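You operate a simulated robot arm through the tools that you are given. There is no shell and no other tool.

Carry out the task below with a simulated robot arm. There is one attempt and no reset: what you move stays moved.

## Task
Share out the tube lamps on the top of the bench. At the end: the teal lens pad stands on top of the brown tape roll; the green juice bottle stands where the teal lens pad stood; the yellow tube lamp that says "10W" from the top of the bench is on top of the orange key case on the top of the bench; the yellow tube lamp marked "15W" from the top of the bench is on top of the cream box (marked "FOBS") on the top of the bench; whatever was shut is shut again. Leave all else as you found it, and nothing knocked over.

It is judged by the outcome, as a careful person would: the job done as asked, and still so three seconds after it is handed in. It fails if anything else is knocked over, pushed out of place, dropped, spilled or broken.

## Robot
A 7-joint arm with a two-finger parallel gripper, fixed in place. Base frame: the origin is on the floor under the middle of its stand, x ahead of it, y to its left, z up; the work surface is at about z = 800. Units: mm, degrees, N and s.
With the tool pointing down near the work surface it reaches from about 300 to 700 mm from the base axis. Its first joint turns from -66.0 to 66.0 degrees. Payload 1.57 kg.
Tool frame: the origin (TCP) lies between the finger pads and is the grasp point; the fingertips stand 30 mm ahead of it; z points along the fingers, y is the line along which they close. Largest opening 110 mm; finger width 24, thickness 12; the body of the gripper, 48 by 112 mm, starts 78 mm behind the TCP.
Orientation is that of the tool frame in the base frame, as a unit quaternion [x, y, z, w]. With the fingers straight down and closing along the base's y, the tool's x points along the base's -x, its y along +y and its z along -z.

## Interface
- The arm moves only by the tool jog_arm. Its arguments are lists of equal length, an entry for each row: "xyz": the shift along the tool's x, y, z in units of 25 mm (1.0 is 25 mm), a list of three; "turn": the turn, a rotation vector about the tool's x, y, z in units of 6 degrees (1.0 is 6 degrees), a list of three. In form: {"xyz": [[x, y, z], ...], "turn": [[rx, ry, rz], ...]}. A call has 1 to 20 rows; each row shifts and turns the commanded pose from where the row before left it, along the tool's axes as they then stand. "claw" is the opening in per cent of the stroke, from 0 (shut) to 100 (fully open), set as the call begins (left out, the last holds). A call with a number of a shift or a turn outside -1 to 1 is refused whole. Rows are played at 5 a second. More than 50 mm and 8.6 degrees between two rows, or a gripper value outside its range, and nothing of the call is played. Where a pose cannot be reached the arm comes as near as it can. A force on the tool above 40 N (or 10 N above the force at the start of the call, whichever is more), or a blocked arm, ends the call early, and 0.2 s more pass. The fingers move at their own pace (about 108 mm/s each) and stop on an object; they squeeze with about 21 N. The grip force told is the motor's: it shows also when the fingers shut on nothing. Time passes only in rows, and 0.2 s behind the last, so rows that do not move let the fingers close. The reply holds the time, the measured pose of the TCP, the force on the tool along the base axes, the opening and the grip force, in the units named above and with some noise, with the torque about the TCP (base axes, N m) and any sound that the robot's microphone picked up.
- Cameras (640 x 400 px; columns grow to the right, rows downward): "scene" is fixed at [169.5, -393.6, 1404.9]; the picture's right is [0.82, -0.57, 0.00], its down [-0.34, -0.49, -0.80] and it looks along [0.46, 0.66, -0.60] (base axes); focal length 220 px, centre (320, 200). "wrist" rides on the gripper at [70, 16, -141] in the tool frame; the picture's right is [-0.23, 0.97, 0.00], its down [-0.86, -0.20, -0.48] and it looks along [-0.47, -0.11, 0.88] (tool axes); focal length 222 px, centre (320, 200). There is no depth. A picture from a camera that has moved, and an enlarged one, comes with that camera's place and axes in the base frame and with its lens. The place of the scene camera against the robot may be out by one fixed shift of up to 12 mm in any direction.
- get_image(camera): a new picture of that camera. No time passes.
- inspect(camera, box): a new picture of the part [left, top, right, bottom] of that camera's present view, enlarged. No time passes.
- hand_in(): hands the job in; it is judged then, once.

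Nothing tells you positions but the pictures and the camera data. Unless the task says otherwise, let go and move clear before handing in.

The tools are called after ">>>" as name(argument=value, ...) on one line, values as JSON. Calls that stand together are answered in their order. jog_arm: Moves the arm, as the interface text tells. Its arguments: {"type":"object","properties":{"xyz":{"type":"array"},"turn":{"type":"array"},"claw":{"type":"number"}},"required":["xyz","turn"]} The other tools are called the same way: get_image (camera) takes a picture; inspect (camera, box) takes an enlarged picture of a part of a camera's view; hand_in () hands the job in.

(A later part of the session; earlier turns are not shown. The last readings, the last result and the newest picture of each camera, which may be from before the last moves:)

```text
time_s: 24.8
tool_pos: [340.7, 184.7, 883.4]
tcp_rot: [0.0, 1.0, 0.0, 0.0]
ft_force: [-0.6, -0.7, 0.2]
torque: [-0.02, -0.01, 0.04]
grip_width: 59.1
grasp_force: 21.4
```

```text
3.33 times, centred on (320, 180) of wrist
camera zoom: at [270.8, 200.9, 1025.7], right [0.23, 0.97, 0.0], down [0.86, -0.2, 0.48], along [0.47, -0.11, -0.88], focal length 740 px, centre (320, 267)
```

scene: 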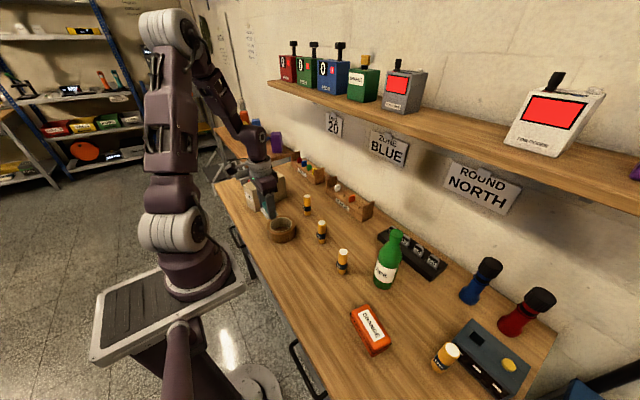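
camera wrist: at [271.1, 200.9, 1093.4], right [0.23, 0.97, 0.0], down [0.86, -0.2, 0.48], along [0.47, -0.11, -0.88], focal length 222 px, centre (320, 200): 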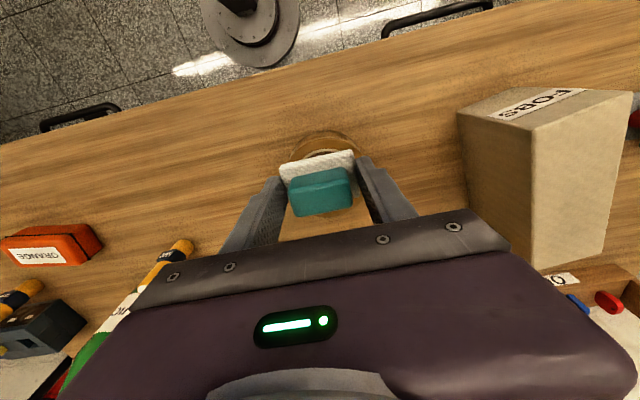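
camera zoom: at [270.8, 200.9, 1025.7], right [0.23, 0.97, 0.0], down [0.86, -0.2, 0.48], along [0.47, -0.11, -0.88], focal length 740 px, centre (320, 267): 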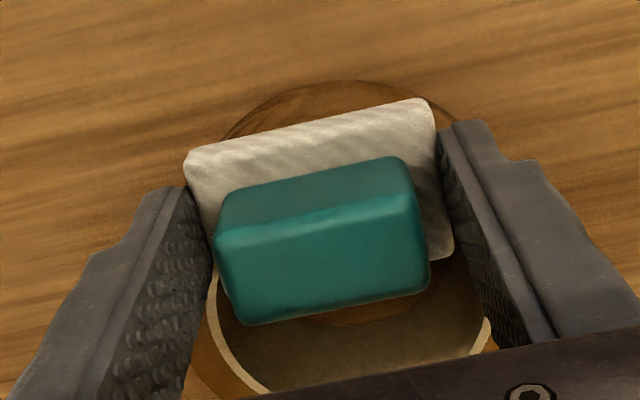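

The pad hovers about 6 mm above the rim. I'll lower in tiny steps and watch the force.

>>> jog_arm(xyz=[[0, 0, 0.06], [0, 0, 0.06], [0, 0, 0.06], [0, 0, 0]], turn=[[0, 0, 0], [0, 0, 0], [0, 0, 0], [0, 0, 0]])

>>> inspect(camera="scene", box=[230, 190, 330, 260])

```text
time_s: 25.8
tool_pos: [341.5, 184.8, 880.6]
tcp_rot: [0.0, 1.0, 0.0, 0.0]
ft_force: [-1.8, -0.6, 15.8]
torque: [-0.04, -0.04, -0.03]
grip_width: 58.9
grasp_force: 21.6
```

```text
5.71 times, centred on (280, 225) of scene
camera zoom: at [169.3, -393.8, 1404.9], right [0.82, -0.57, 0.0], down [-0.34, -0.49, -0.8], along [0.46, 0.66, -0.6], focal length 1254 px, centre (549, 57)
```

zoom: 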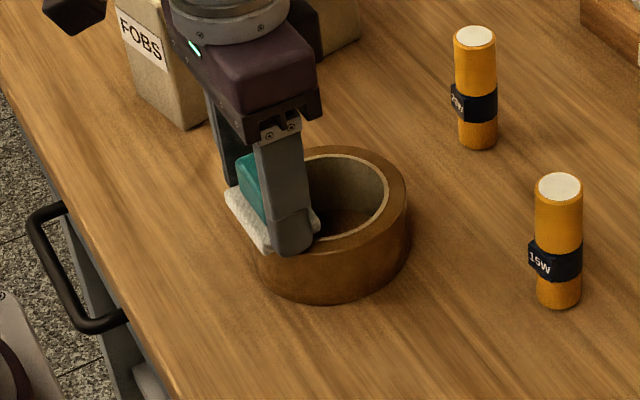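

Contact: 15.8 N upward, so the pad rests on the rim. I'll ease off a little before letting go.

>>> jog_arm(xyz=[[0, 0, -0.04], [0, 0, 0]], turn=[[0, 0, 0], [0, 0, 0]])

```text
time_s: 26.4
tool_pos: [341.1, 185.3, 881.2]
tcp_rot: [0.0, 1.0, 0.0, 0.0]
ft_force: [-0.4, -0.1, -0.2]
torque: [0.03, -0.01, 0.01]
grip_width: 59.0
grasp_force: 20.9
```

The force is back to about zero with the pad at most a fraction of a millimetre above the rim. I'll open the fingers.

>>> jog_arm(xyz=[[0, 0, 0.015], [0, 0, 0], [0, 0, 0], [0, 0, 0]], turn=[[0, 0, 0], [0, 0, 0], [0, 0, 0], [0, 0, 0]], claw=85)

>>> inspect(camera="scene", box=[230, 190, 330, 260])

>>> inspect(camera="wrist", box=[240, 120, 400, 240])

```text
time_s: 27.4
tool_pos: [341.8, 186.1, 879.1]
tcp_rot: [0.0, 1.0, 0.0, 0.001]
ft_force: [0.1, -0.5, 0.1]
torque: [0.0, 0.01, 0.03]
grip_width: 93.5
grasp_force: 0.1
```

```text
5.71 times, centred on (280, 225) of scene
camera zoom: at [169.5, -393.6, 1404.9], right [0.82, -0.57, 0.0], down [-0.34, -0.49, -0.8], along [0.46, 0.66, -0.6], focal length 1254 px, centre (549, 57)
```

zoom: 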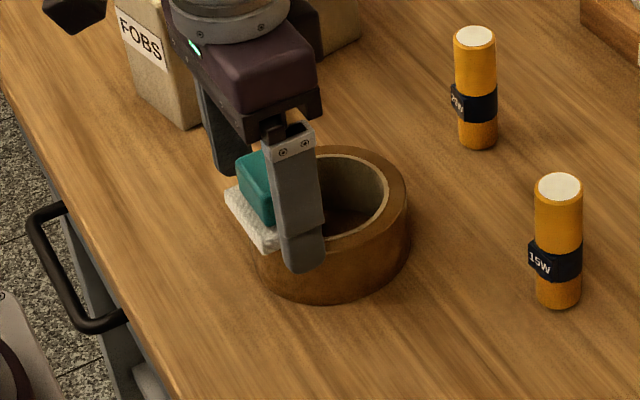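

```text
3.33 times, centred on (320, 180) of wrist
camera zoom: at [271.3, 201.2, 1022.2], right [0.23, 0.97, 0.0], down [0.86, -0.2, 0.48], along [0.47, -0.11, -0.88], focal length 740 px, centre (320, 267)
```

zoom: 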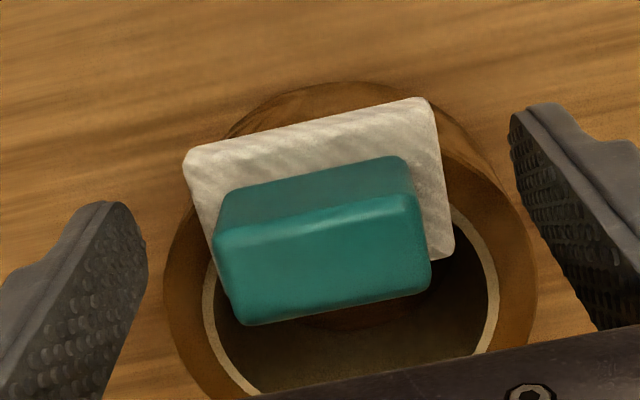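

The pad rests on the rim. I'll rise straight up and check that it stays put.

>>> jog_arm(xyz=[[0, 0, -0.4], [0, 0, -0.8], [0, 0, -0.95], [0, 0, -0.95], [0, 0, -0.95], [0, 0, -0.95], [0, 0, 0]], turn=[[0, 0, 0], [0, 0, 0], [0, 0, 0], [0, 0, 0], [0, 0, 0], [0, 0, 0], [0, 0, 0]])

>>> get_image(camera="wrist")

>>> inspect(camera="scene", box=[230, 190, 330, 260])

>>> inspect(camera="scene", box=[340, 210, 460, 300])

```text
time_s: 29.0
tool_pos: [341.7, 186.2, 1007.0]
tcp_rot: [0.0, 1.0, -0.001, 0.0]
ft_force: [0.3, -0.7, -0.5]
torque: [0.02, -0.01, 0.0]
grip_width: 93.8
grasp_force: 0.0
```

```text
taken
camera wrist: at [271.3, 201.3, 1147.8], right [0.23, 0.97, 0.0], down [0.86, -0.2, 0.48], along [0.47, -0.11, -0.88], focal length 222 px, centre (320, 200)
```

wrist: 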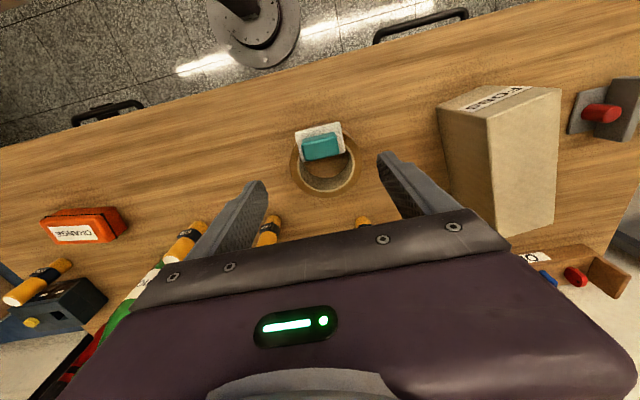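

```text
5.71 times, centred on (280, 225) of scene
camera zoom: at [169.5, -393.6, 1404.9], right [0.82, -0.57, 0.0], down [-0.34, -0.49, -0.8], along [0.46, 0.66, -0.6], focal length 1254 px, centre (549, 57)
```

zoom: 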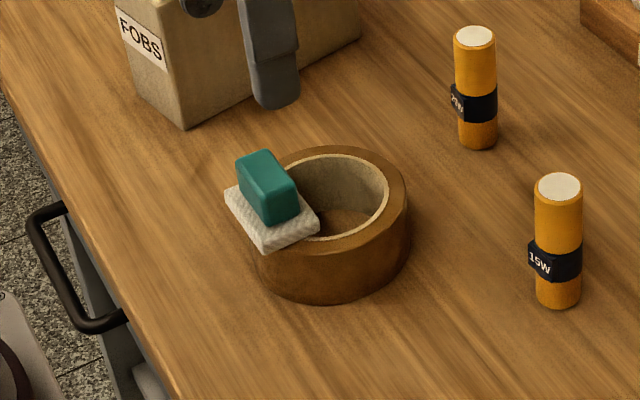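

```text
4.44 times, centred on (400, 255) of scene
camera zoom: at [169.5, -393.6, 1404.9], right [0.82, -0.57, 0.0], down [-0.34, -0.49, -0.8], along [0.46, 0.66, -0.6], focal length 976 px, centre (-36, -44)
```

zoom: 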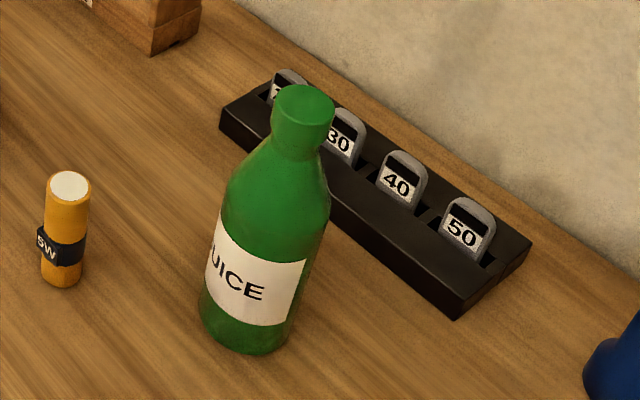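

The pad sits steady on the tape roll. Next comes the bottle: I'll zoom in on its neck and cap, since it is taller than the gripper's throat and I need to decide where to hold it.

>>> inspect(camera="scene", box=[375, 222, 415, 252])

>>> inspect(camera="scene", box=[365, 222, 425, 297])

>>> inspect(camera="scene", box=[340, 290, 400, 360])

```text
13.33 times, centred on (395, 237) of scene
camera zoom: at [169.5, -393.6, 1404.9], right [0.82, -0.57, 0.0], down [-0.34, -0.49, -0.8], along [0.46, 0.66, -0.6], focal length 2927 px, centre (-680, -293)
```

zoom: 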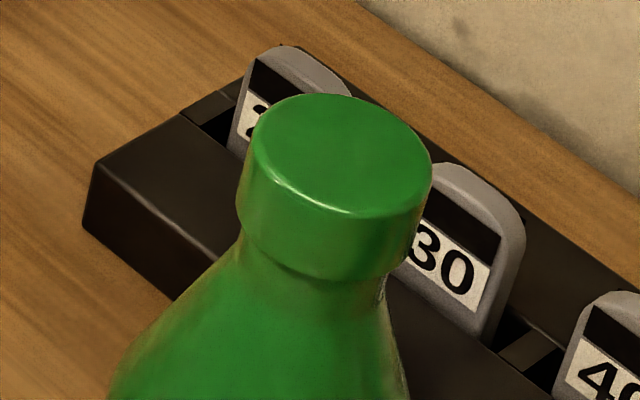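

```text
5.33 times, centred on (395, 260) of scene
camera zoom: at [169.5, -393.6, 1404.9], right [0.82, -0.57, 0.0], down [-0.34, -0.49, -0.8], along [0.46, 0.66, -0.6], focal length 1171 px, centre (-80, -117)
```

zoom: 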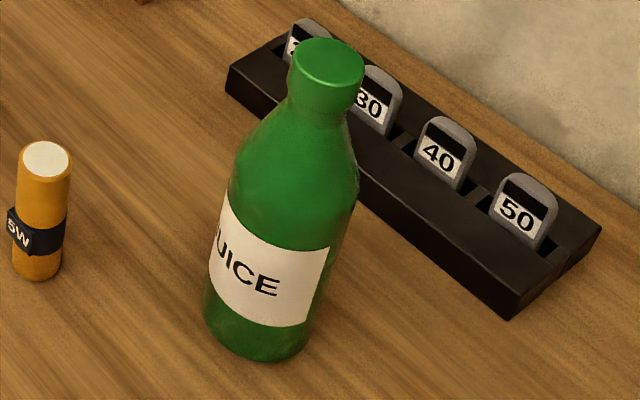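

```text
5.71 times, centred on (370, 325) of scene
camera zoom: at [169.5, -393.6, 1404.9], right [0.82, -0.57, 0.0], down [-0.34, -0.49, -0.8], along [0.46, 0.66, -0.6], focal length 1254 px, centre (34, -514)
```

zoom: 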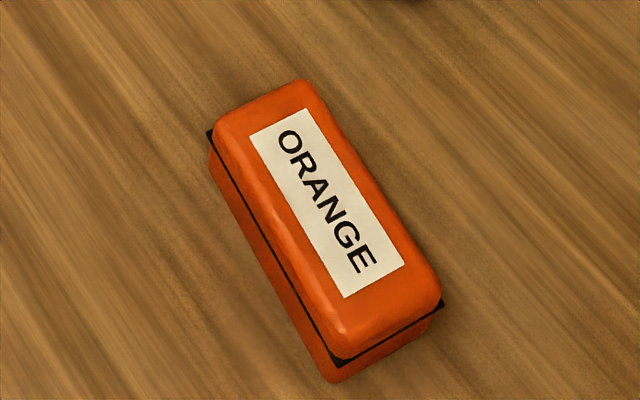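

The bottle's cap is a short 33 mm cylinder at about z 1011–1028, with the bottle axis near (517, -173). I'll move above it, staying clear of the shelf, for a good look from the wrist.

>>> jog_arm(xyz=[[0, 0, -0.95], [0, 0, -0.95], [-0.342, -0.936, -0.13], [-0.342, -0.936, -0.13], [-0.342, -0.936, -0.13], [-0.342, -0.936, -0.13], [-0.342, -0.936, -0.13], [-0.342, -0.936, -0.13], [-0.342, -0.936, -0.13], [-0.342, -0.936, -0.13], [-0.342, -0.936, -0.13], [-0.342, -0.936, -0.13], [-0.342, -0.936, -0.13], [-0.342, -0.936, -0.13], [-0.342, -0.936, -0.13], [-0.342, -0.936, -0.13], [-0.342, -0.936, -0.13], [0, 0, 0]], turn=[[0, 0, 0], [0, 0, 0], [0, 0, 0], [0, 0, 0], [0, 0, 0], [0, 0, 0], [0, 0, 0], [0, 0, 0], [0, 0, 0], [0, 0, 0], [0, 0, 0], [0, 0, 0], [0, 0, 0], [0, 0, 0], [0, 0, 0], [0, 0, 0], [0, 0, 0], [0, 0, 0]])

>>> get_image(camera="wrist")

>>> get_image(camera="scene")

```text
time_s: 32.8
tool_pos: [472.5, -167.2, 1099.6]
tcp_rot: [0.0, 1.0, 0.0, -0.001]
ft_force: [1.1, 0.3, -0.3]
torque: [0.0, -0.01, 0.01]
grip_width: 93.6
grasp_force: 0.0
```

```text
taken
camera wrist: at [401.0, -151.1, 1241.4], right [0.23, 0.97, 0.0], down [0.86, -0.2, 0.48], along [0.47, -0.11, -0.88], focal length 222 px, centre (320, 200)
```

wrist: 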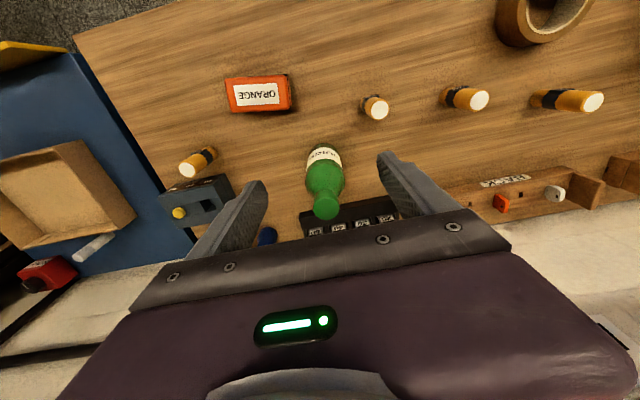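

```text
taken
```

scene: 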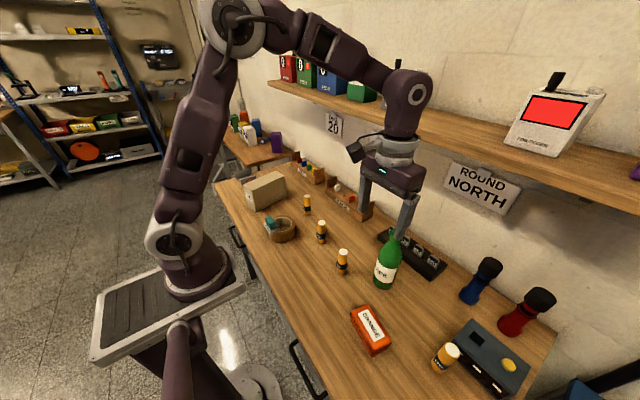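

The bottle is in clear view from above. I'll zoom in to fix the axis and the cap height.

>>> inspect(camera="wrist", box=[280, 130, 376, 226])

>>> inspect(camera="wrist", box=[300, 190, 350, 225])

>>> inspect(camera="wrist", box=[215, 65, 305, 120])

>>> inspect(camera="wrist", box=[150, 130, 270, 240])

```text
4.17 times, centred on (328, 178) of wrist
camera zoom: at [401.0, -151.1, 1241.4], right [0.23, 0.97, 0.0], down [0.86, -0.2, 0.48], along [0.47, -0.11, -0.88], focal length 926 px, centre (287, 292)
```

zoom: 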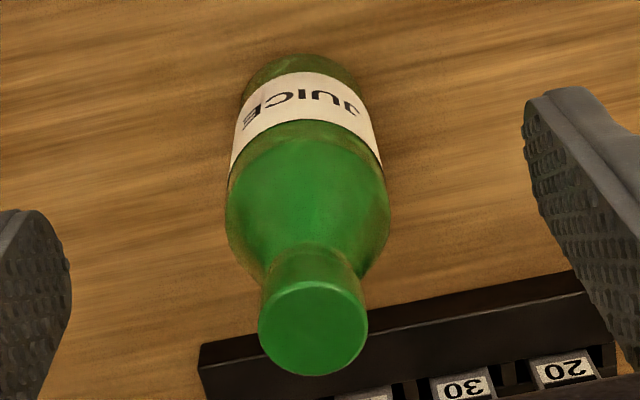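

```text
11.43 times, centred on (325, 208) of wrist
camera zoom: at [401.0, -151.1, 1241.4], right [0.23, 0.97, 0.0], down [0.86, -0.2, 0.48], along [0.47, -0.11, -0.88], focal length 2538 px, centre (263, 114)
```

zoom: 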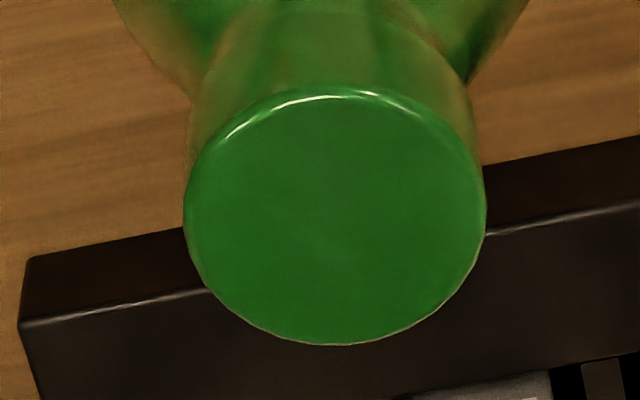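

```text
7.11 times, centred on (260, 92) of wrist
camera zoom: at [401.0, -151.1, 1241.4], right [0.23, 0.97, 0.0], down [0.86, -0.2, 0.48], along [0.47, -0.11, -0.88], focal length 1580 px, centre (747, 964)
```

zoom: 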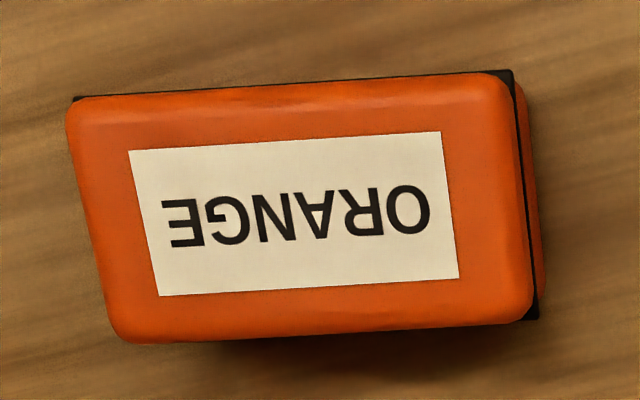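

```text
3.64 times, centred on (210, 185) of wrist
camera zoom: at [401.0, -151.1, 1241.4], right [0.23, 0.97, 0.0], down [0.86, -0.2, 0.48], along [0.47, -0.11, -0.88], focal length 808 px, centre (720, 254)
```

zoom: 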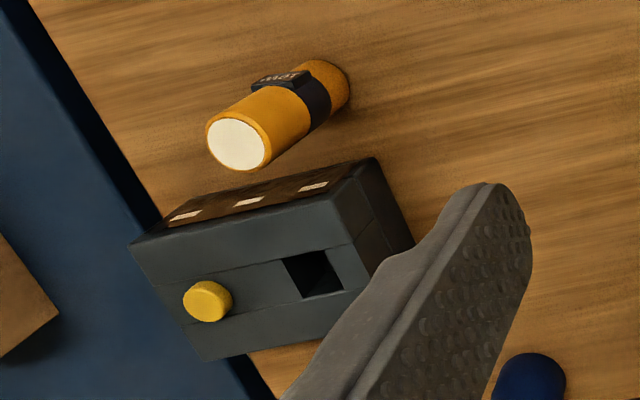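

From this view the bottle axis is really near (543, -174) with its top near z 1000, which brings the wrist close to the wall shelf. I'll measure the shelf's front edge before choosing a grip.

>>> inspect(camera="scene", box=[420, 40, 640, 220])

>>> inspect(camera="scene", box=[340, 180, 560, 340])

>>> inspect(camera="scene", box=[260, 60, 440, 200])

```text
2.22 times, centred on (530, 130) of scene
camera zoom: at [169.5, -393.7, 1404.9], right [0.82, -0.57, 0.0], down [-0.34, -0.49, -0.8], along [0.46, 0.66, -0.6], focal length 488 px, centre (-147, 356)
```

zoom: 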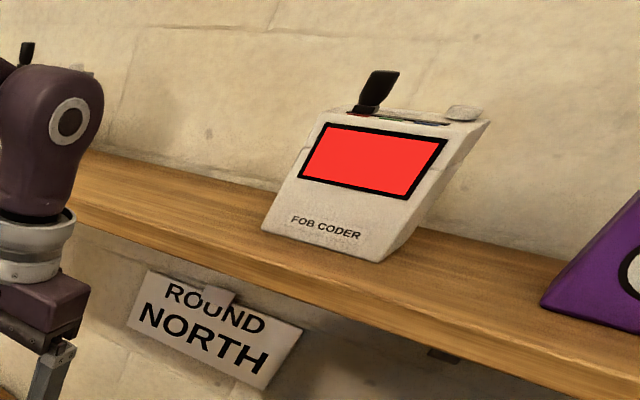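

```text
2.50 times, centred on (450, 260) of scene
camera zoom: at [169.5, -393.7, 1404.9], right [0.82, -0.57, 0.0], down [-0.34, -0.49, -0.8], along [0.46, 0.66, -0.6], focal length 549 px, centre (-5, 50)
```

zoom: 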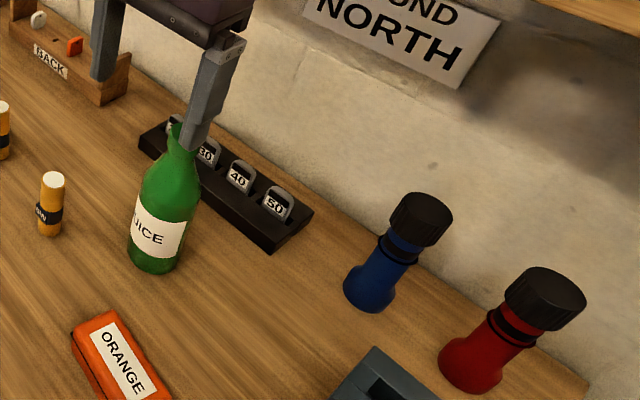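

```text
2.86 times, centred on (350, 130) of scene
camera zoom: at [169.5, -393.7, 1404.9], right [0.82, -0.57, 0.0], down [-0.34, -0.49, -0.8], along [0.46, 0.66, -0.6], focal length 627 px, centre (234, 400)
```

zoom: 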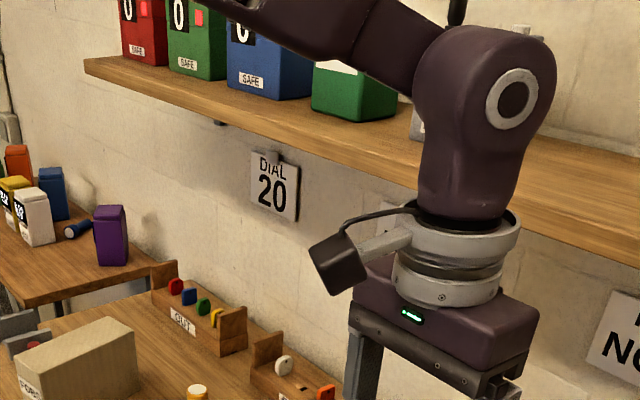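

I need precise pixels for the shelf's edges, so I'll zoom in there.

>>> inspect(camera="scene", box=[455, 95, 525, 165])

>>> inspect(camera="scene", box=[270, 70, 330, 120])

>>> inspect(camera="scene", box=[430, 230, 500, 290])

```text
5.71 times, centred on (490, 130) of scene
camera zoom: at [169.5, -393.7, 1404.9], right [0.82, -0.57, 0.0], down [-0.34, -0.49, -0.8], along [0.46, 0.66, -0.6], focal length 1254 px, centre (-651, 600)
```

zoom: 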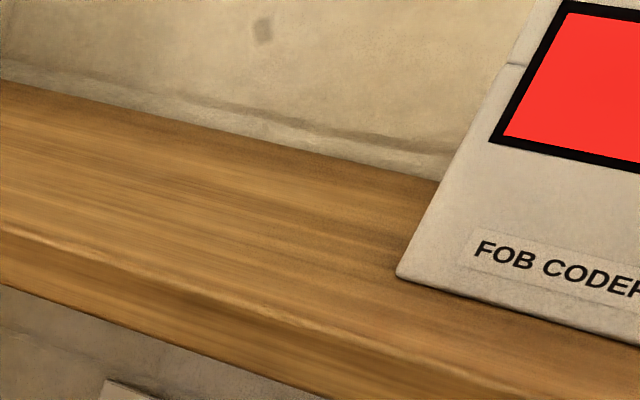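

```text
8.00 times, centred on (300, 95) of scene
camera zoom: at [169.5, -393.7, 1404.9], right [0.82, -0.57, 0.0], down [-0.34, -0.49, -0.8], along [0.46, 0.66, -0.6], focal length 1756 px, centre (480, 1040)
```

zoom: 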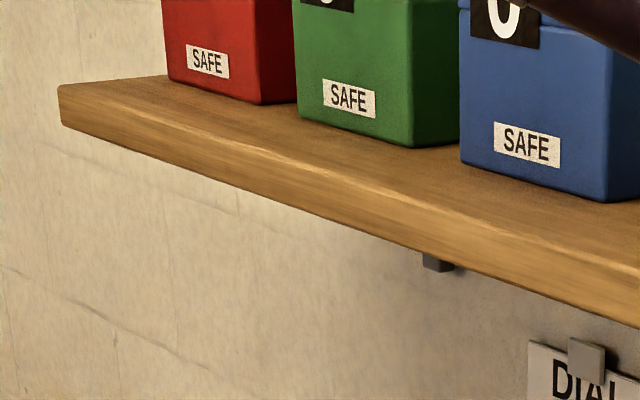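

```text
6.67 times, centred on (465, 260) of scene
camera zoom: at [169.5, -393.7, 1404.9], right [0.82, -0.57, 0.0], down [-0.34, -0.49, -0.8], along [0.46, 0.66, -0.6], focal length 1463 px, centre (-647, -200)
```

zoom: 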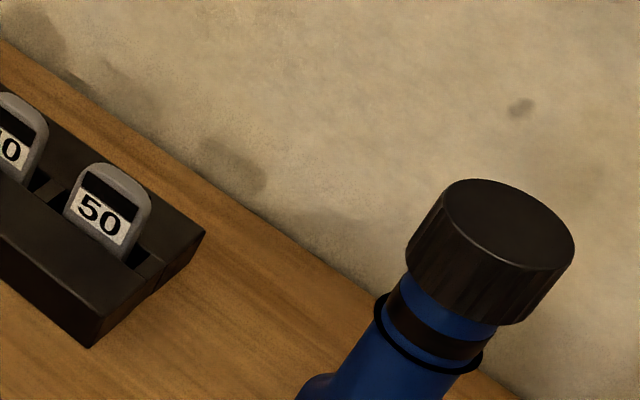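

The shelf's front edge comes out at about x 610, z 1219–1239, so the wrist should stay well back. I'll tilt the tool 15° so that the wrist leans away from the shelf, then look at the bottle again.

>>> jog_arm(xyz=[[0, 0, 0], [0, 0, 0], [0, 0, 0], [0, 0, 0], [0, 0, 0]], turn=[[0, -0.625, 0], [0, -0.625, 0], [0, -0.625, 0], [0, -0.625, 0], [0, 0, 0]], claw=70)

>>> get_image(camera="wrist")

>>> get_image(camera="scene")

```text
time_s: 34.0
tool_pos: [470.4, -166.6, 1100.2]
tcp_rot: [0.0, 0.991, 0.0, 0.131]
ft_force: [0.1, -0.2, 0.0]
torque: [-0.01, -0.04, -0.02]
grip_width: 77.0
grasp_force: 0.1
```

```text
taken
camera wrist: at [365.4, -150.0, 1219.4], right [0.22, 0.97, 0.06], down [0.7, -0.2, 0.68], along [0.68, -0.11, -0.73], focal length 222 px, centre (320, 200)
```

wrist: 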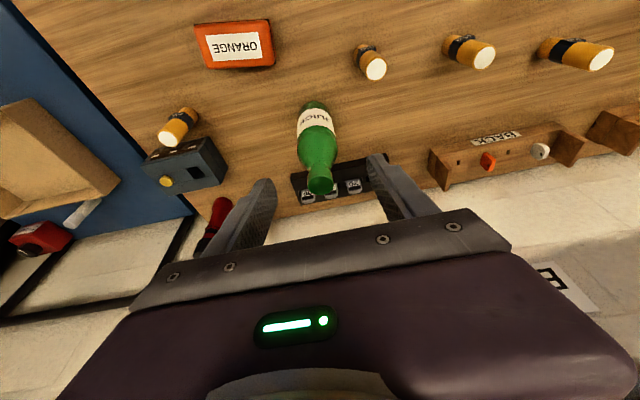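

```text
taken
```

scene: 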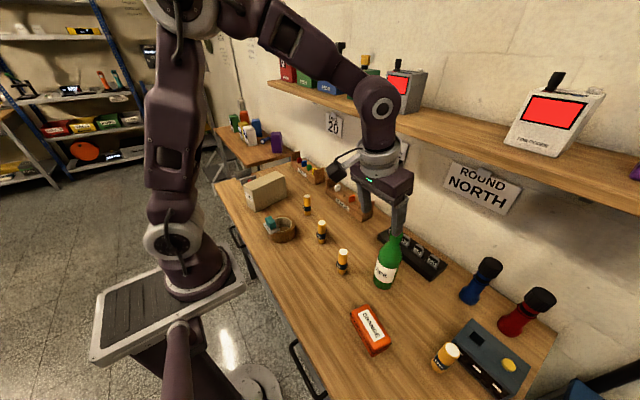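

The wrist now leans back nicely. I'll zoom on the bottle from this side angle.

>>> inspect(camera="wrist", box=[270, 90, 366, 200])

>>> inspect(camera="wrist", box=[295, 150, 345, 200])

```text
3.64 times, centred on (318, 145) of wrist
camera zoom: at [365.4, -150.0, 1219.4], right [0.22, 0.97, 0.06], down [0.7, -0.2, 0.68], along [0.68, -0.11, -0.73], focal length 808 px, centre (327, 400)
```

zoom: 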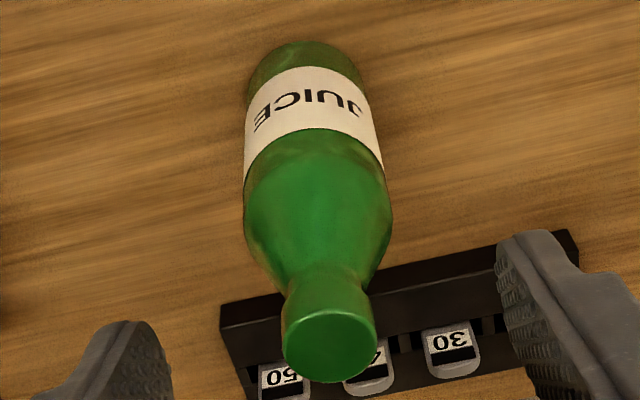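

```text
8.00 times, centred on (320, 175) of wrist
camera zoom: at [365.4, -150.0, 1219.4], right [0.22, 0.97, 0.06], down [0.7, -0.2, 0.68], along [0.68, -0.11, -0.73], focal length 1777 px, centre (320, 400)
```

zoom: 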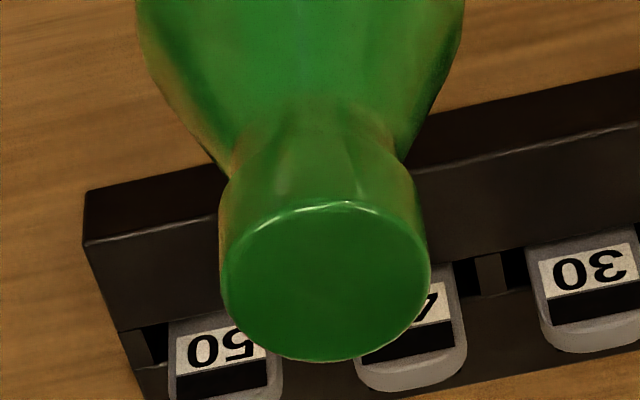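

The cap's centre is about (541, -176) with its top near z 1002, and the body radius is 31. I'll move the fingers to just above the cap.

>>> jog_arm(xyz=[[-0.505, -0.089, 0.653], [-0.505, -0.089, 0.653], [-0.505, -0.089, 0.653], [-0.505, -0.089, 0.653], [0, 0, 0]], turn=[[0, 0, 0], [0, 0, 0], [0, 0, 0], [0, 0, 0], [0, 0, 0]])

>>> get_image(camera="wrist")

>>> inspect(camera="wrist", box=[240, 120, 400, 240])

>>> get_image(camera="scene")

```text
time_s: 35.2
tool_pos: [535.7, -175.1, 1050.7]
tcp_rot: [-0.001, 0.992, 0.0, 0.13]
ft_force: [-0.4, -0.2, -0.1]
torque: [0.0, -0.01, -0.02]
grip_width: 76.8
grasp_force: 0.1
```

```text
taken
camera wrist: at [431.1, -158.8, 1169.1], right [0.22, 0.97, 0.06], down [0.7, -0.2, 0.68], along [0.68, -0.11, -0.73], focal length 222 px, centre (320, 200)
```

wrist: 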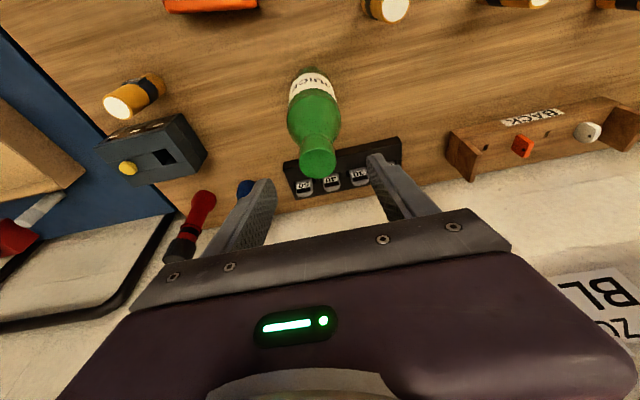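

```text
3.33 times, centred on (320, 180) of wrist
camera zoom: at [431.1, -158.8, 1169.1], right [0.22, 0.97, 0.06], down [0.7, -0.2, 0.68], along [0.68, -0.11, -0.73], focal length 740 px, centre (320, 267)
```

zoom: 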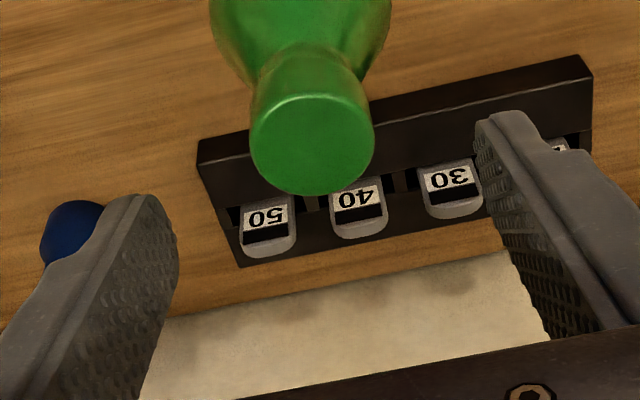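

```text
taken
```

scene: 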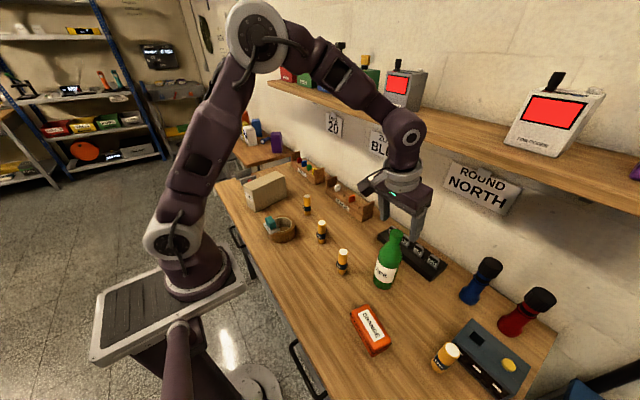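

The cap sits right between the fingers. I'll lower straight down around it.

>>> jog_arm(xyz=[[0.129, -0.012, 0.483], [0.129, -0.012, 0.483], [0.129, -0.012, 0.483], [0, 0, 0]], turn=[[0, 0, 0], [0, 0, 0], [0, 0, 0], [0, 0, 0]])

>>> inspect(camera="wrist", box=[240, 120, 400, 240])

>>> inspect(camera="scene", box=[350, 170, 450, 300])

```text
time_s: 36.2
tool_pos: [533.8, -174.8, 1012.5]
tcp_rot: [0.0, 0.992, -0.001, 0.13]
ft_force: [-0.1, 0.0, -0.3]
torque: [-0.02, 0.0, 0.02]
grip_width: 77.0
grasp_force: 0.1
```

```text
3.33 times, centred on (320, 180) of wrist
camera zoom: at [431.0, -159.0, 1131.7], right [0.22, 0.97, 0.06], down [0.7, -0.2, 0.68], along [0.68, -0.11, -0.73], focal length 740 px, centre (320, 267)
```

zoom: 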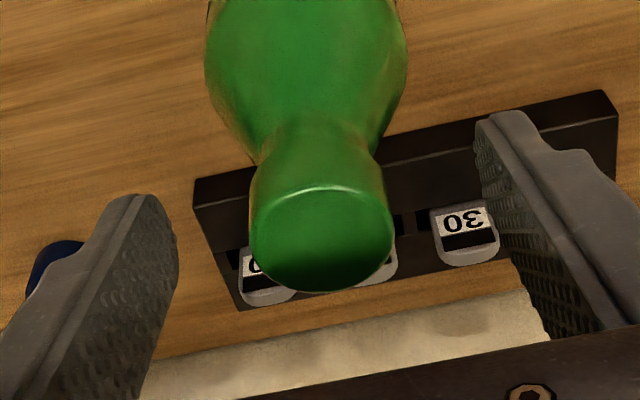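

```text
3.08 times, centred on (400, 235) of scene
camera zoom: at [169.5, -393.6, 1404.9], right [0.82, -0.57, 0.0], down [-0.34, -0.49, -0.8], along [0.46, 0.66, -0.6], focal length 675 px, centre (74, 92)
```

zoom: 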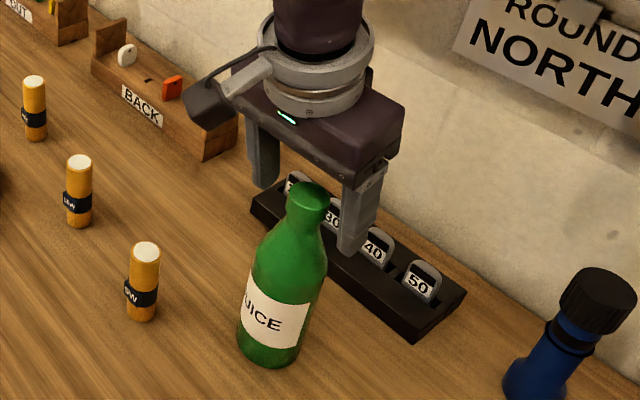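

The fingers straddle the cap with clearance both sides. I'll close.

>>> jog_arm(xyz=[[0, 0, 0], [0, 0, 0], [0, 0, 0], [0, 0, 0], [0, 0, 0]], turn=[[0, 0, 0], [0, 0, 0], [0, 0, 0], [0, 0, 0], [0, 0, 0]], claw=0)

>>> inspect(camera="wrist", box=[240, 120, 400, 240])

>>> inspect(camera="scene", box=[350, 170, 450, 300])

```text
time_s: 37.4
tool_pos: [535.2, -174.4, 1012.1]
tcp_rot: [0.0, 0.991, 0.001, 0.13]
ft_force: [0.2, -0.1, -0.1]
torque: [-0.07, -0.02, 0.0]
grip_width: 31.8
grasp_force: 21.0
```

```text
3.33 times, centred on (320, 180) of wrist
camera zoom: at [431.1, -159.0, 1131.8], right [0.22, 0.97, 0.06], down [0.7, -0.2, 0.68], along [0.68, -0.11, -0.73], focal length 740 px, centre (320, 267)
```

zoom: 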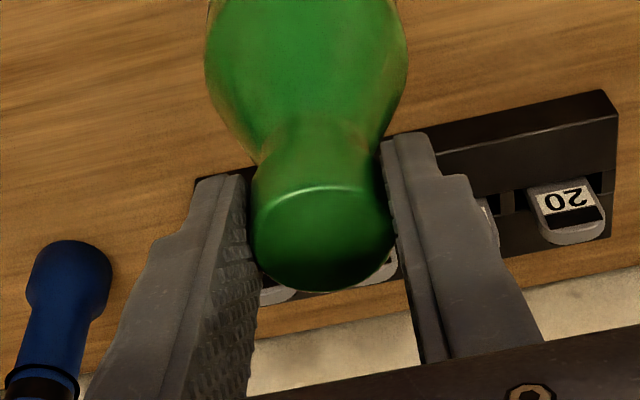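

```text
3.08 times, centred on (400, 235) of scene
camera zoom: at [169.6, -393.7, 1404.9], right [0.82, -0.57, 0.0], down [-0.34, -0.49, -0.8], along [0.46, 0.66, -0.6], focal length 675 px, centre (74, 92)
```

zoom: 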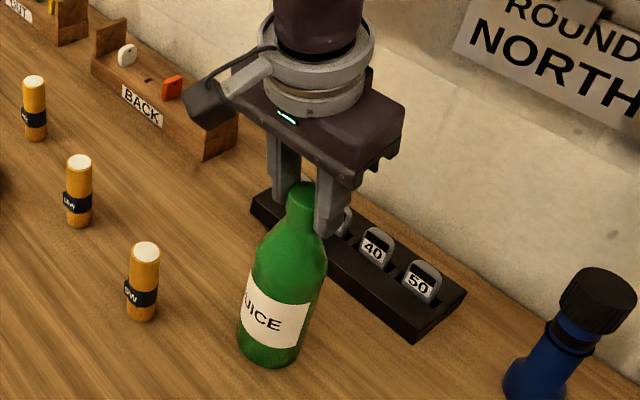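

The cap is gripped at 31.8 mm. I'll try a small 5 mm lift to see whether it holds.

>>> jog_arm(xyz=[[-0.0104, 0, -0.0386], [-0.0207, 0, -0.0773], [-0.0207, 0, -0.0773], [0, 0, 0], [0, 0, 0]], turn=[[0, 0, 0], [0, 0, 0], [0, 0, 0], [0, 0, 0], [0, 0, 0]])

>>> inspect(camera="wrist", box=[240, 120, 400, 240])

>>> inspect(camera="scene", box=[350, 170, 450, 300])

```text
time_s: 38.6
tool_pos: [535.5, -175.5, 1018.2]
tcp_rot: [0.001, 0.991, -0.001, 0.13]
ft_force: [0.3, 0.0, -5.9]
torque: [-0.03, 0.03, -0.01]
grip_width: 32.0
grasp_force: 20.8
```

```text
3.33 times, centred on (320, 180) of wrist
camera zoom: at [431.5, -159.4, 1137.2], right [0.22, 0.97, 0.06], down [0.7, -0.2, 0.68], along [0.68, -0.11, -0.73], focal length 740 px, centre (320, 267)
```

zoom: 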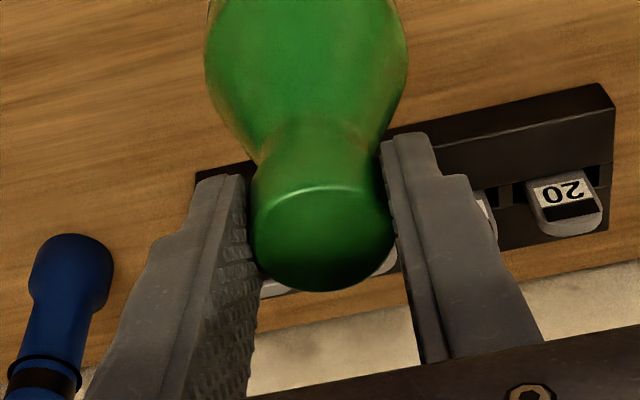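

```text
3.08 times, centred on (400, 235) of scene
camera zoom: at [169.6, -393.7, 1404.9], right [0.82, -0.57, 0.0], down [-0.34, -0.49, -0.8], along [0.46, 0.66, -0.6], focal length 675 px, centre (74, 92)
```

zoom: 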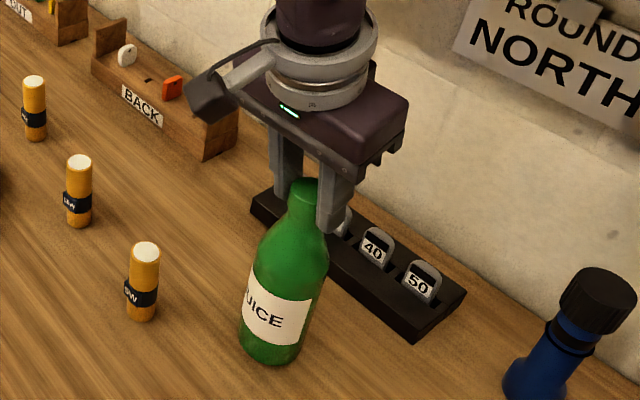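

The bottle is up and held: 5.9 N of weight and no slip. I'll draw it back from the wall while raising it.

>>> jog_arm(xyz=[[0.149, 0, -0.371], [0.298, 0, -0.742], [0.298, 0, -0.742], [0.298, 0, -0.742], [0.298, 0, -0.742], [0.149, 0, -0.371], [0, 0, 0]], turn=[[0, 0, 0], [0, 0, 0], [0, 0, 0], [0, 0, 0], [0, 0, 0], [0, 0, 0], [0, 0, 0]])

>>> get_image(camera="scene")

```text
time_s: 40.2
tool_pos: [476.6, -175.8, 1098.5]
tcp_rot: [0.0, 0.991, 0.001, 0.131]
ft_force: [0.0, 0.9, -5.4]
torque: [-0.02, 0.06, -0.01]
grip_width: 31.8
grasp_force: 20.8
```

```text
taken
```

scene: 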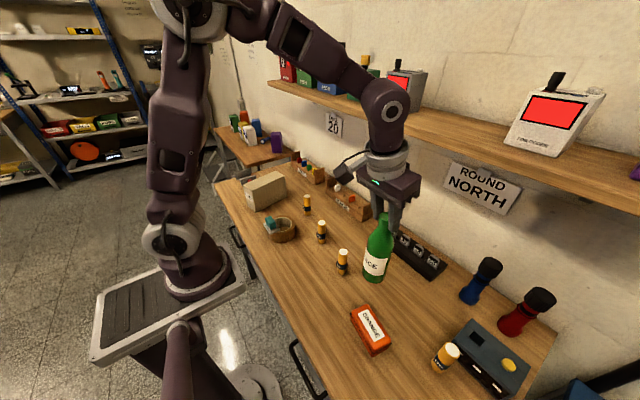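

The bottle hangs upright, clear of everything. I'll carry it diagonally to above the pad's old spot.

>>> jog_arm(xyz=[[0.391, 0.287, -0.105], [0.782, 0.573, -0.2095], [0.782, 0.573, -0.2095], [0.782, 0.573, -0.2095], [0.782, 0.573, -0.2095], [0.782, 0.573, -0.2095], [0.782, 0.573, -0.2095], [0.391, 0.287, -0.105], [0, 0, 0], [0, 0, 0]], turn=[[0, 0, 0], [0, 0, 0], [0, 0, 0], [0, 0, 0], [0, 0, 0], [0, 0, 0], [0, 0, 0], [0, 0, 0], [0, 0, 0], [0, 0, 0]])

>>> get_image(camera="scene")

>>> get_image(camera="wrist")

```text
time_s: 42.4
tool_pos: [334.9, -73.8, 1098.2]
tcp_rot: [-0.001, 0.992, 0.0, 0.13]
ft_force: [-0.3, 1.0, -5.6]
torque: [-0.01, -0.02, 0.05]
grip_width: 32.0
grasp_force: 21.1
```

```text
taken
```

scene: 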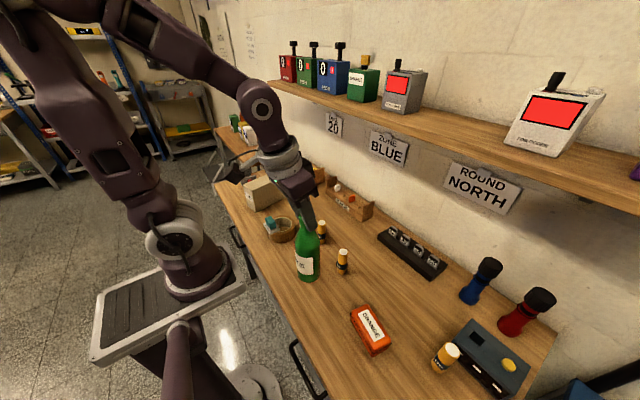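

```text
taken
camera wrist: at [230.3, -58.7, 1217.0], right [0.22, 0.97, 0.06], down [0.7, -0.2, 0.68], along [0.68, -0.11, -0.73], focal length 222 px, centre (320, 200)
```

wrist: 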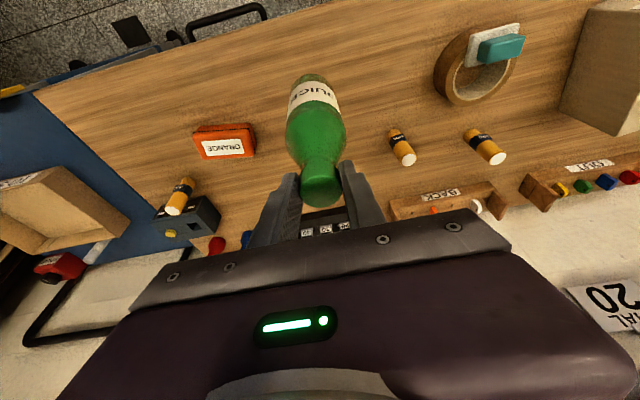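

The bottle is over the old pad spot with its axis near (339, -74.4). I'll descend with a sub-millimetre correction, leaving a small gap.

>>> jog_arm(xyz=[[0.1, -0.006, 0.36], [0.2, -0.006, 0.722], [0.2, -0.006, 0.722], [0.2, -0.006, 0.722], [0.107, 0, 0.366], [0, 0, 0], [0, 0, 0]], turn=[[0, 0, 0], [0, 0, 0], [0, 0, 0], [0, 0, 0], [0, 0, 0], [0, 0, 0], [0, 0, 0]])

>>> get_image(camera="scene")

>>> inspect(camera="scene", box=[260, 200, 360, 310])

>>> get_image(camera="wrist")

```text
time_s: 44.0
tool_pos: [331.8, -73.5, 1038.7]
tcp_rot: [0.001, 0.992, 0.008, 0.128]
ft_force: [-0.2, 0.2, -5.3]
torque: [-0.02, 0.04, 0.01]
grip_width: 32.2
grasp_force: 20.6
out of reach, approached as far as the arm can: row 4, 5
```

```text
taken
```

scene: 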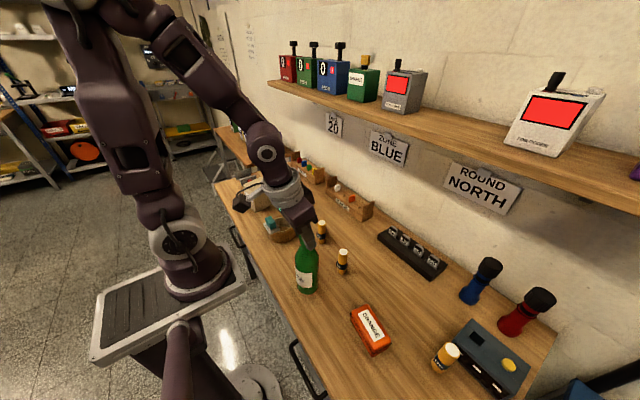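

```text
3.64 times, centred on (310, 255) of scene
camera zoom: at [169.6, -393.6, 1404.9], right [0.82, -0.57, 0.0], down [-0.34, -0.49, -0.8], along [0.46, 0.66, -0.6], focal length 798 px, centre (356, 0)
```

zoom: 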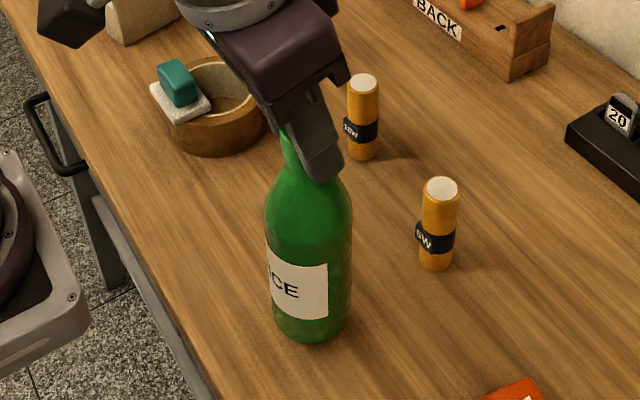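

```text
taken
camera wrist: at [228.6, -59.9, 1158.1], right [0.22, 0.97, 0.07], down [0.71, -0.21, 0.68], along [0.67, -0.1, -0.73], focal length 222 px, centre (320, 200)
```

wrist: 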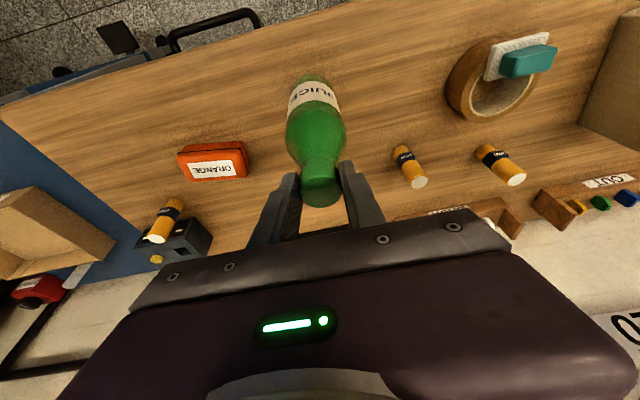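

With this tilt the arm can't get low enough so close to its base: it stopped at z 1039, with the bottle still held upright above the bench. I'll go back up, then swing the tool about the vertical so that the wrist leans to the side instead of toward the base.

>>> jog_arm(xyz=[[-0.207, 0, -0.773], [-0.207, 0, -0.773], [0, 0, 0], [0, 0, 0], [0, 0, 0], [0, 0, 0], [0, 0, 0], [0, 0, 0]], turn=[[0, 0, 0], [0, 0, 0], [0, 0, 0], [-0.2157, 0, -0.805], [-0.2157, 0, -0.805], [-0.2157, 0, -0.805], [-0.2157, 0, -0.805], [0, 0, 0]])

>>> get_image(camera="scene")

```text
time_s: 45.8
tool_pos: [333.6, -75.1, 1071.9]
tcp_rot: [-0.173, 0.976, 0.023, 0.129]
ft_force: [0.0, -0.4, -5.5]
torque: [-0.03, 0.02, -0.02]
grip_width: 31.8
grasp_force: 20.7
```

```text
taken
```

scene: 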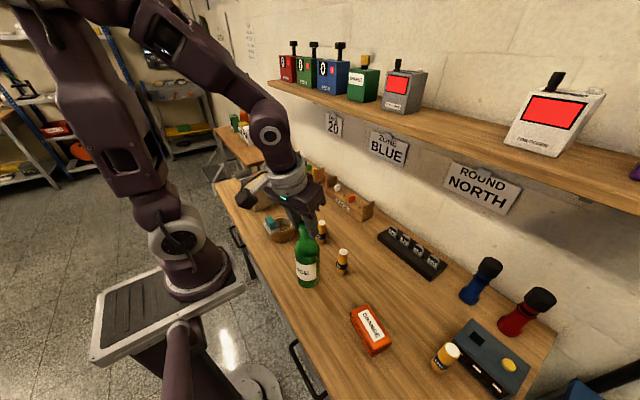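

Twenty degrees turned cleanly with the bottle steady. I'll continue the swing to 90°.

>>> jog_arm(xyz=[[0, 0, 0], [0, 0, 0], [0, 0, 0], [0, 0, 0], [0, 0, 0], [0, 0, 0], [0, 0, 0], [0, 0, 0], [0, 0, 0], [0, 0, 0], [0, 0, 0], [0, 0, 0], [0, 0, 0], [0, 0, 0], [0, 0, 0]], turn=[[-0.2157, 0, -0.805], [-0.2157, 0, -0.805], [-0.2157, 0, -0.805], [-0.2157, 0, -0.805], [-0.2157, 0, -0.805], [-0.2157, 0, -0.805], [-0.2157, 0, -0.805], [-0.2157, 0, -0.805], [-0.2157, 0, -0.805], [-0.2157, 0, -0.805], [-0.2157, 0, -0.805], [-0.2157, 0, -0.805], [-0.2157, 0, -0.805], [-0.2157, 0, -0.805], [0, 0, 0]])

>>> get_image(camera="scene")

>>> get_image(camera="wrist")

```text
time_s: 49.0
tool_pos: [333.2, -76.0, 1071.4]
tcp_rot: [0.701, -0.701, -0.092, -0.093]
ft_force: [0.4, 0.2, -4.9]
torque: [-0.02, 0.02, 0.0]
grip_width: 31.9
grasp_force: 21.1
```

```text
taken
```

scene: 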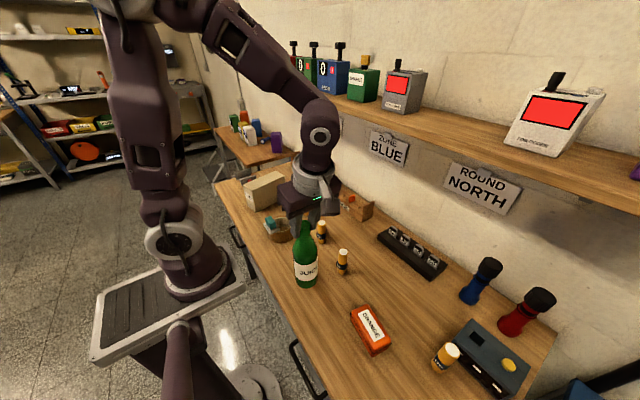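

```text
taken
camera wrist: at [316.7, -179.9, 1191.2], right [-0.97, 0.22, 0.06], down [0.2, 0.7, 0.68], along [0.11, 0.68, -0.73], focal length 222 px, centre (320, 200)
```

wrist: 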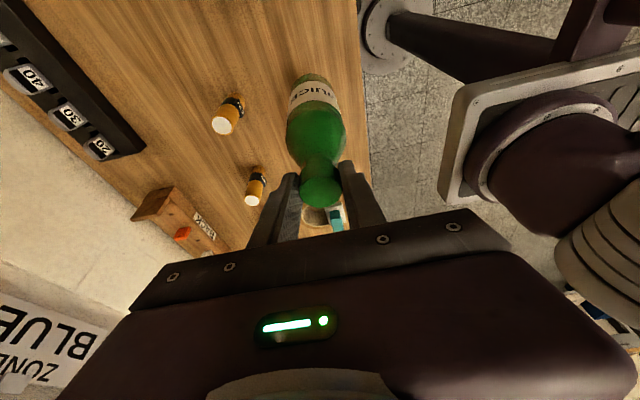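

The tool now leans along +y with the bottle upright. I'll correct a few millimetres to bring the bottle's axis over (338.4, -75) and come down most of the way.

>>> jog_arm(xyz=[[0.155, -0.216, -0.041], [0.09, 0, 0.322], [0.173, 0, 0.644], [0.173, 0, 0.644], [0.082, 0, 0.322], [0, 0, 0], [0, 0, 0]], turn=[[0, 0, 0], [0, 0, 0], [0, 0, 0], [0, 0, 0], [0, 0, 0], [0, 0, 0], [0, 0, 0]])

>>> inspect(camera="scene", box=[260, 200, 360, 310])

>>> get_image(camera="wrist")

```text
time_s: 50.6
tool_pos: [337.8, -78.1, 1022.4]
tcp_rot: [-0.701, 0.701, 0.093, 0.092]
ft_force: [-0.1, 0.0, -5.2]
torque: [0.02, 0.04, 0.0]
grip_width: 31.9
grasp_force: 20.9
```

```text
3.64 times, centred on (310, 255) of scene
camera zoom: at [169.6, -393.6, 1404.9], right [0.82, -0.57, 0.0], down [-0.34, -0.49, -0.8], along [0.46, 0.66, -0.6], focal length 798 px, centre (356, 0)
```

zoom: 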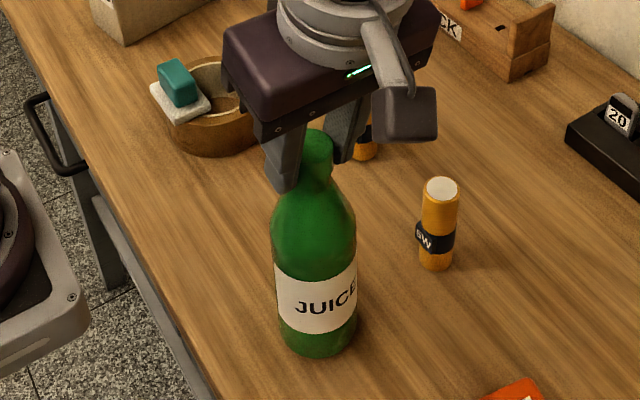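

```text
taken
camera wrist: at [321.5, -183.4, 1141.5], right [-0.97, 0.22, 0.06], down [0.2, 0.7, 0.68], along [0.11, 0.68, -0.73], focal length 222 px, centre (320, 200)
```

wrist: 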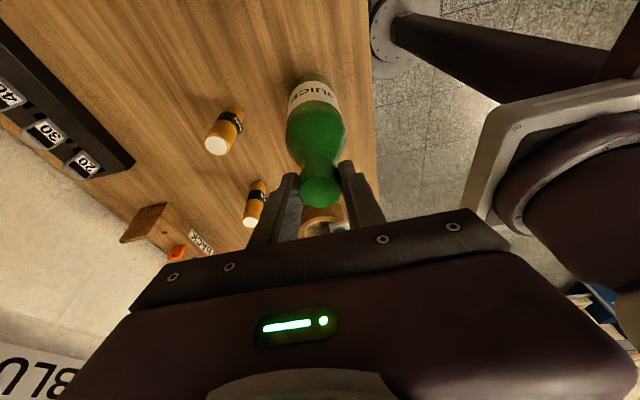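

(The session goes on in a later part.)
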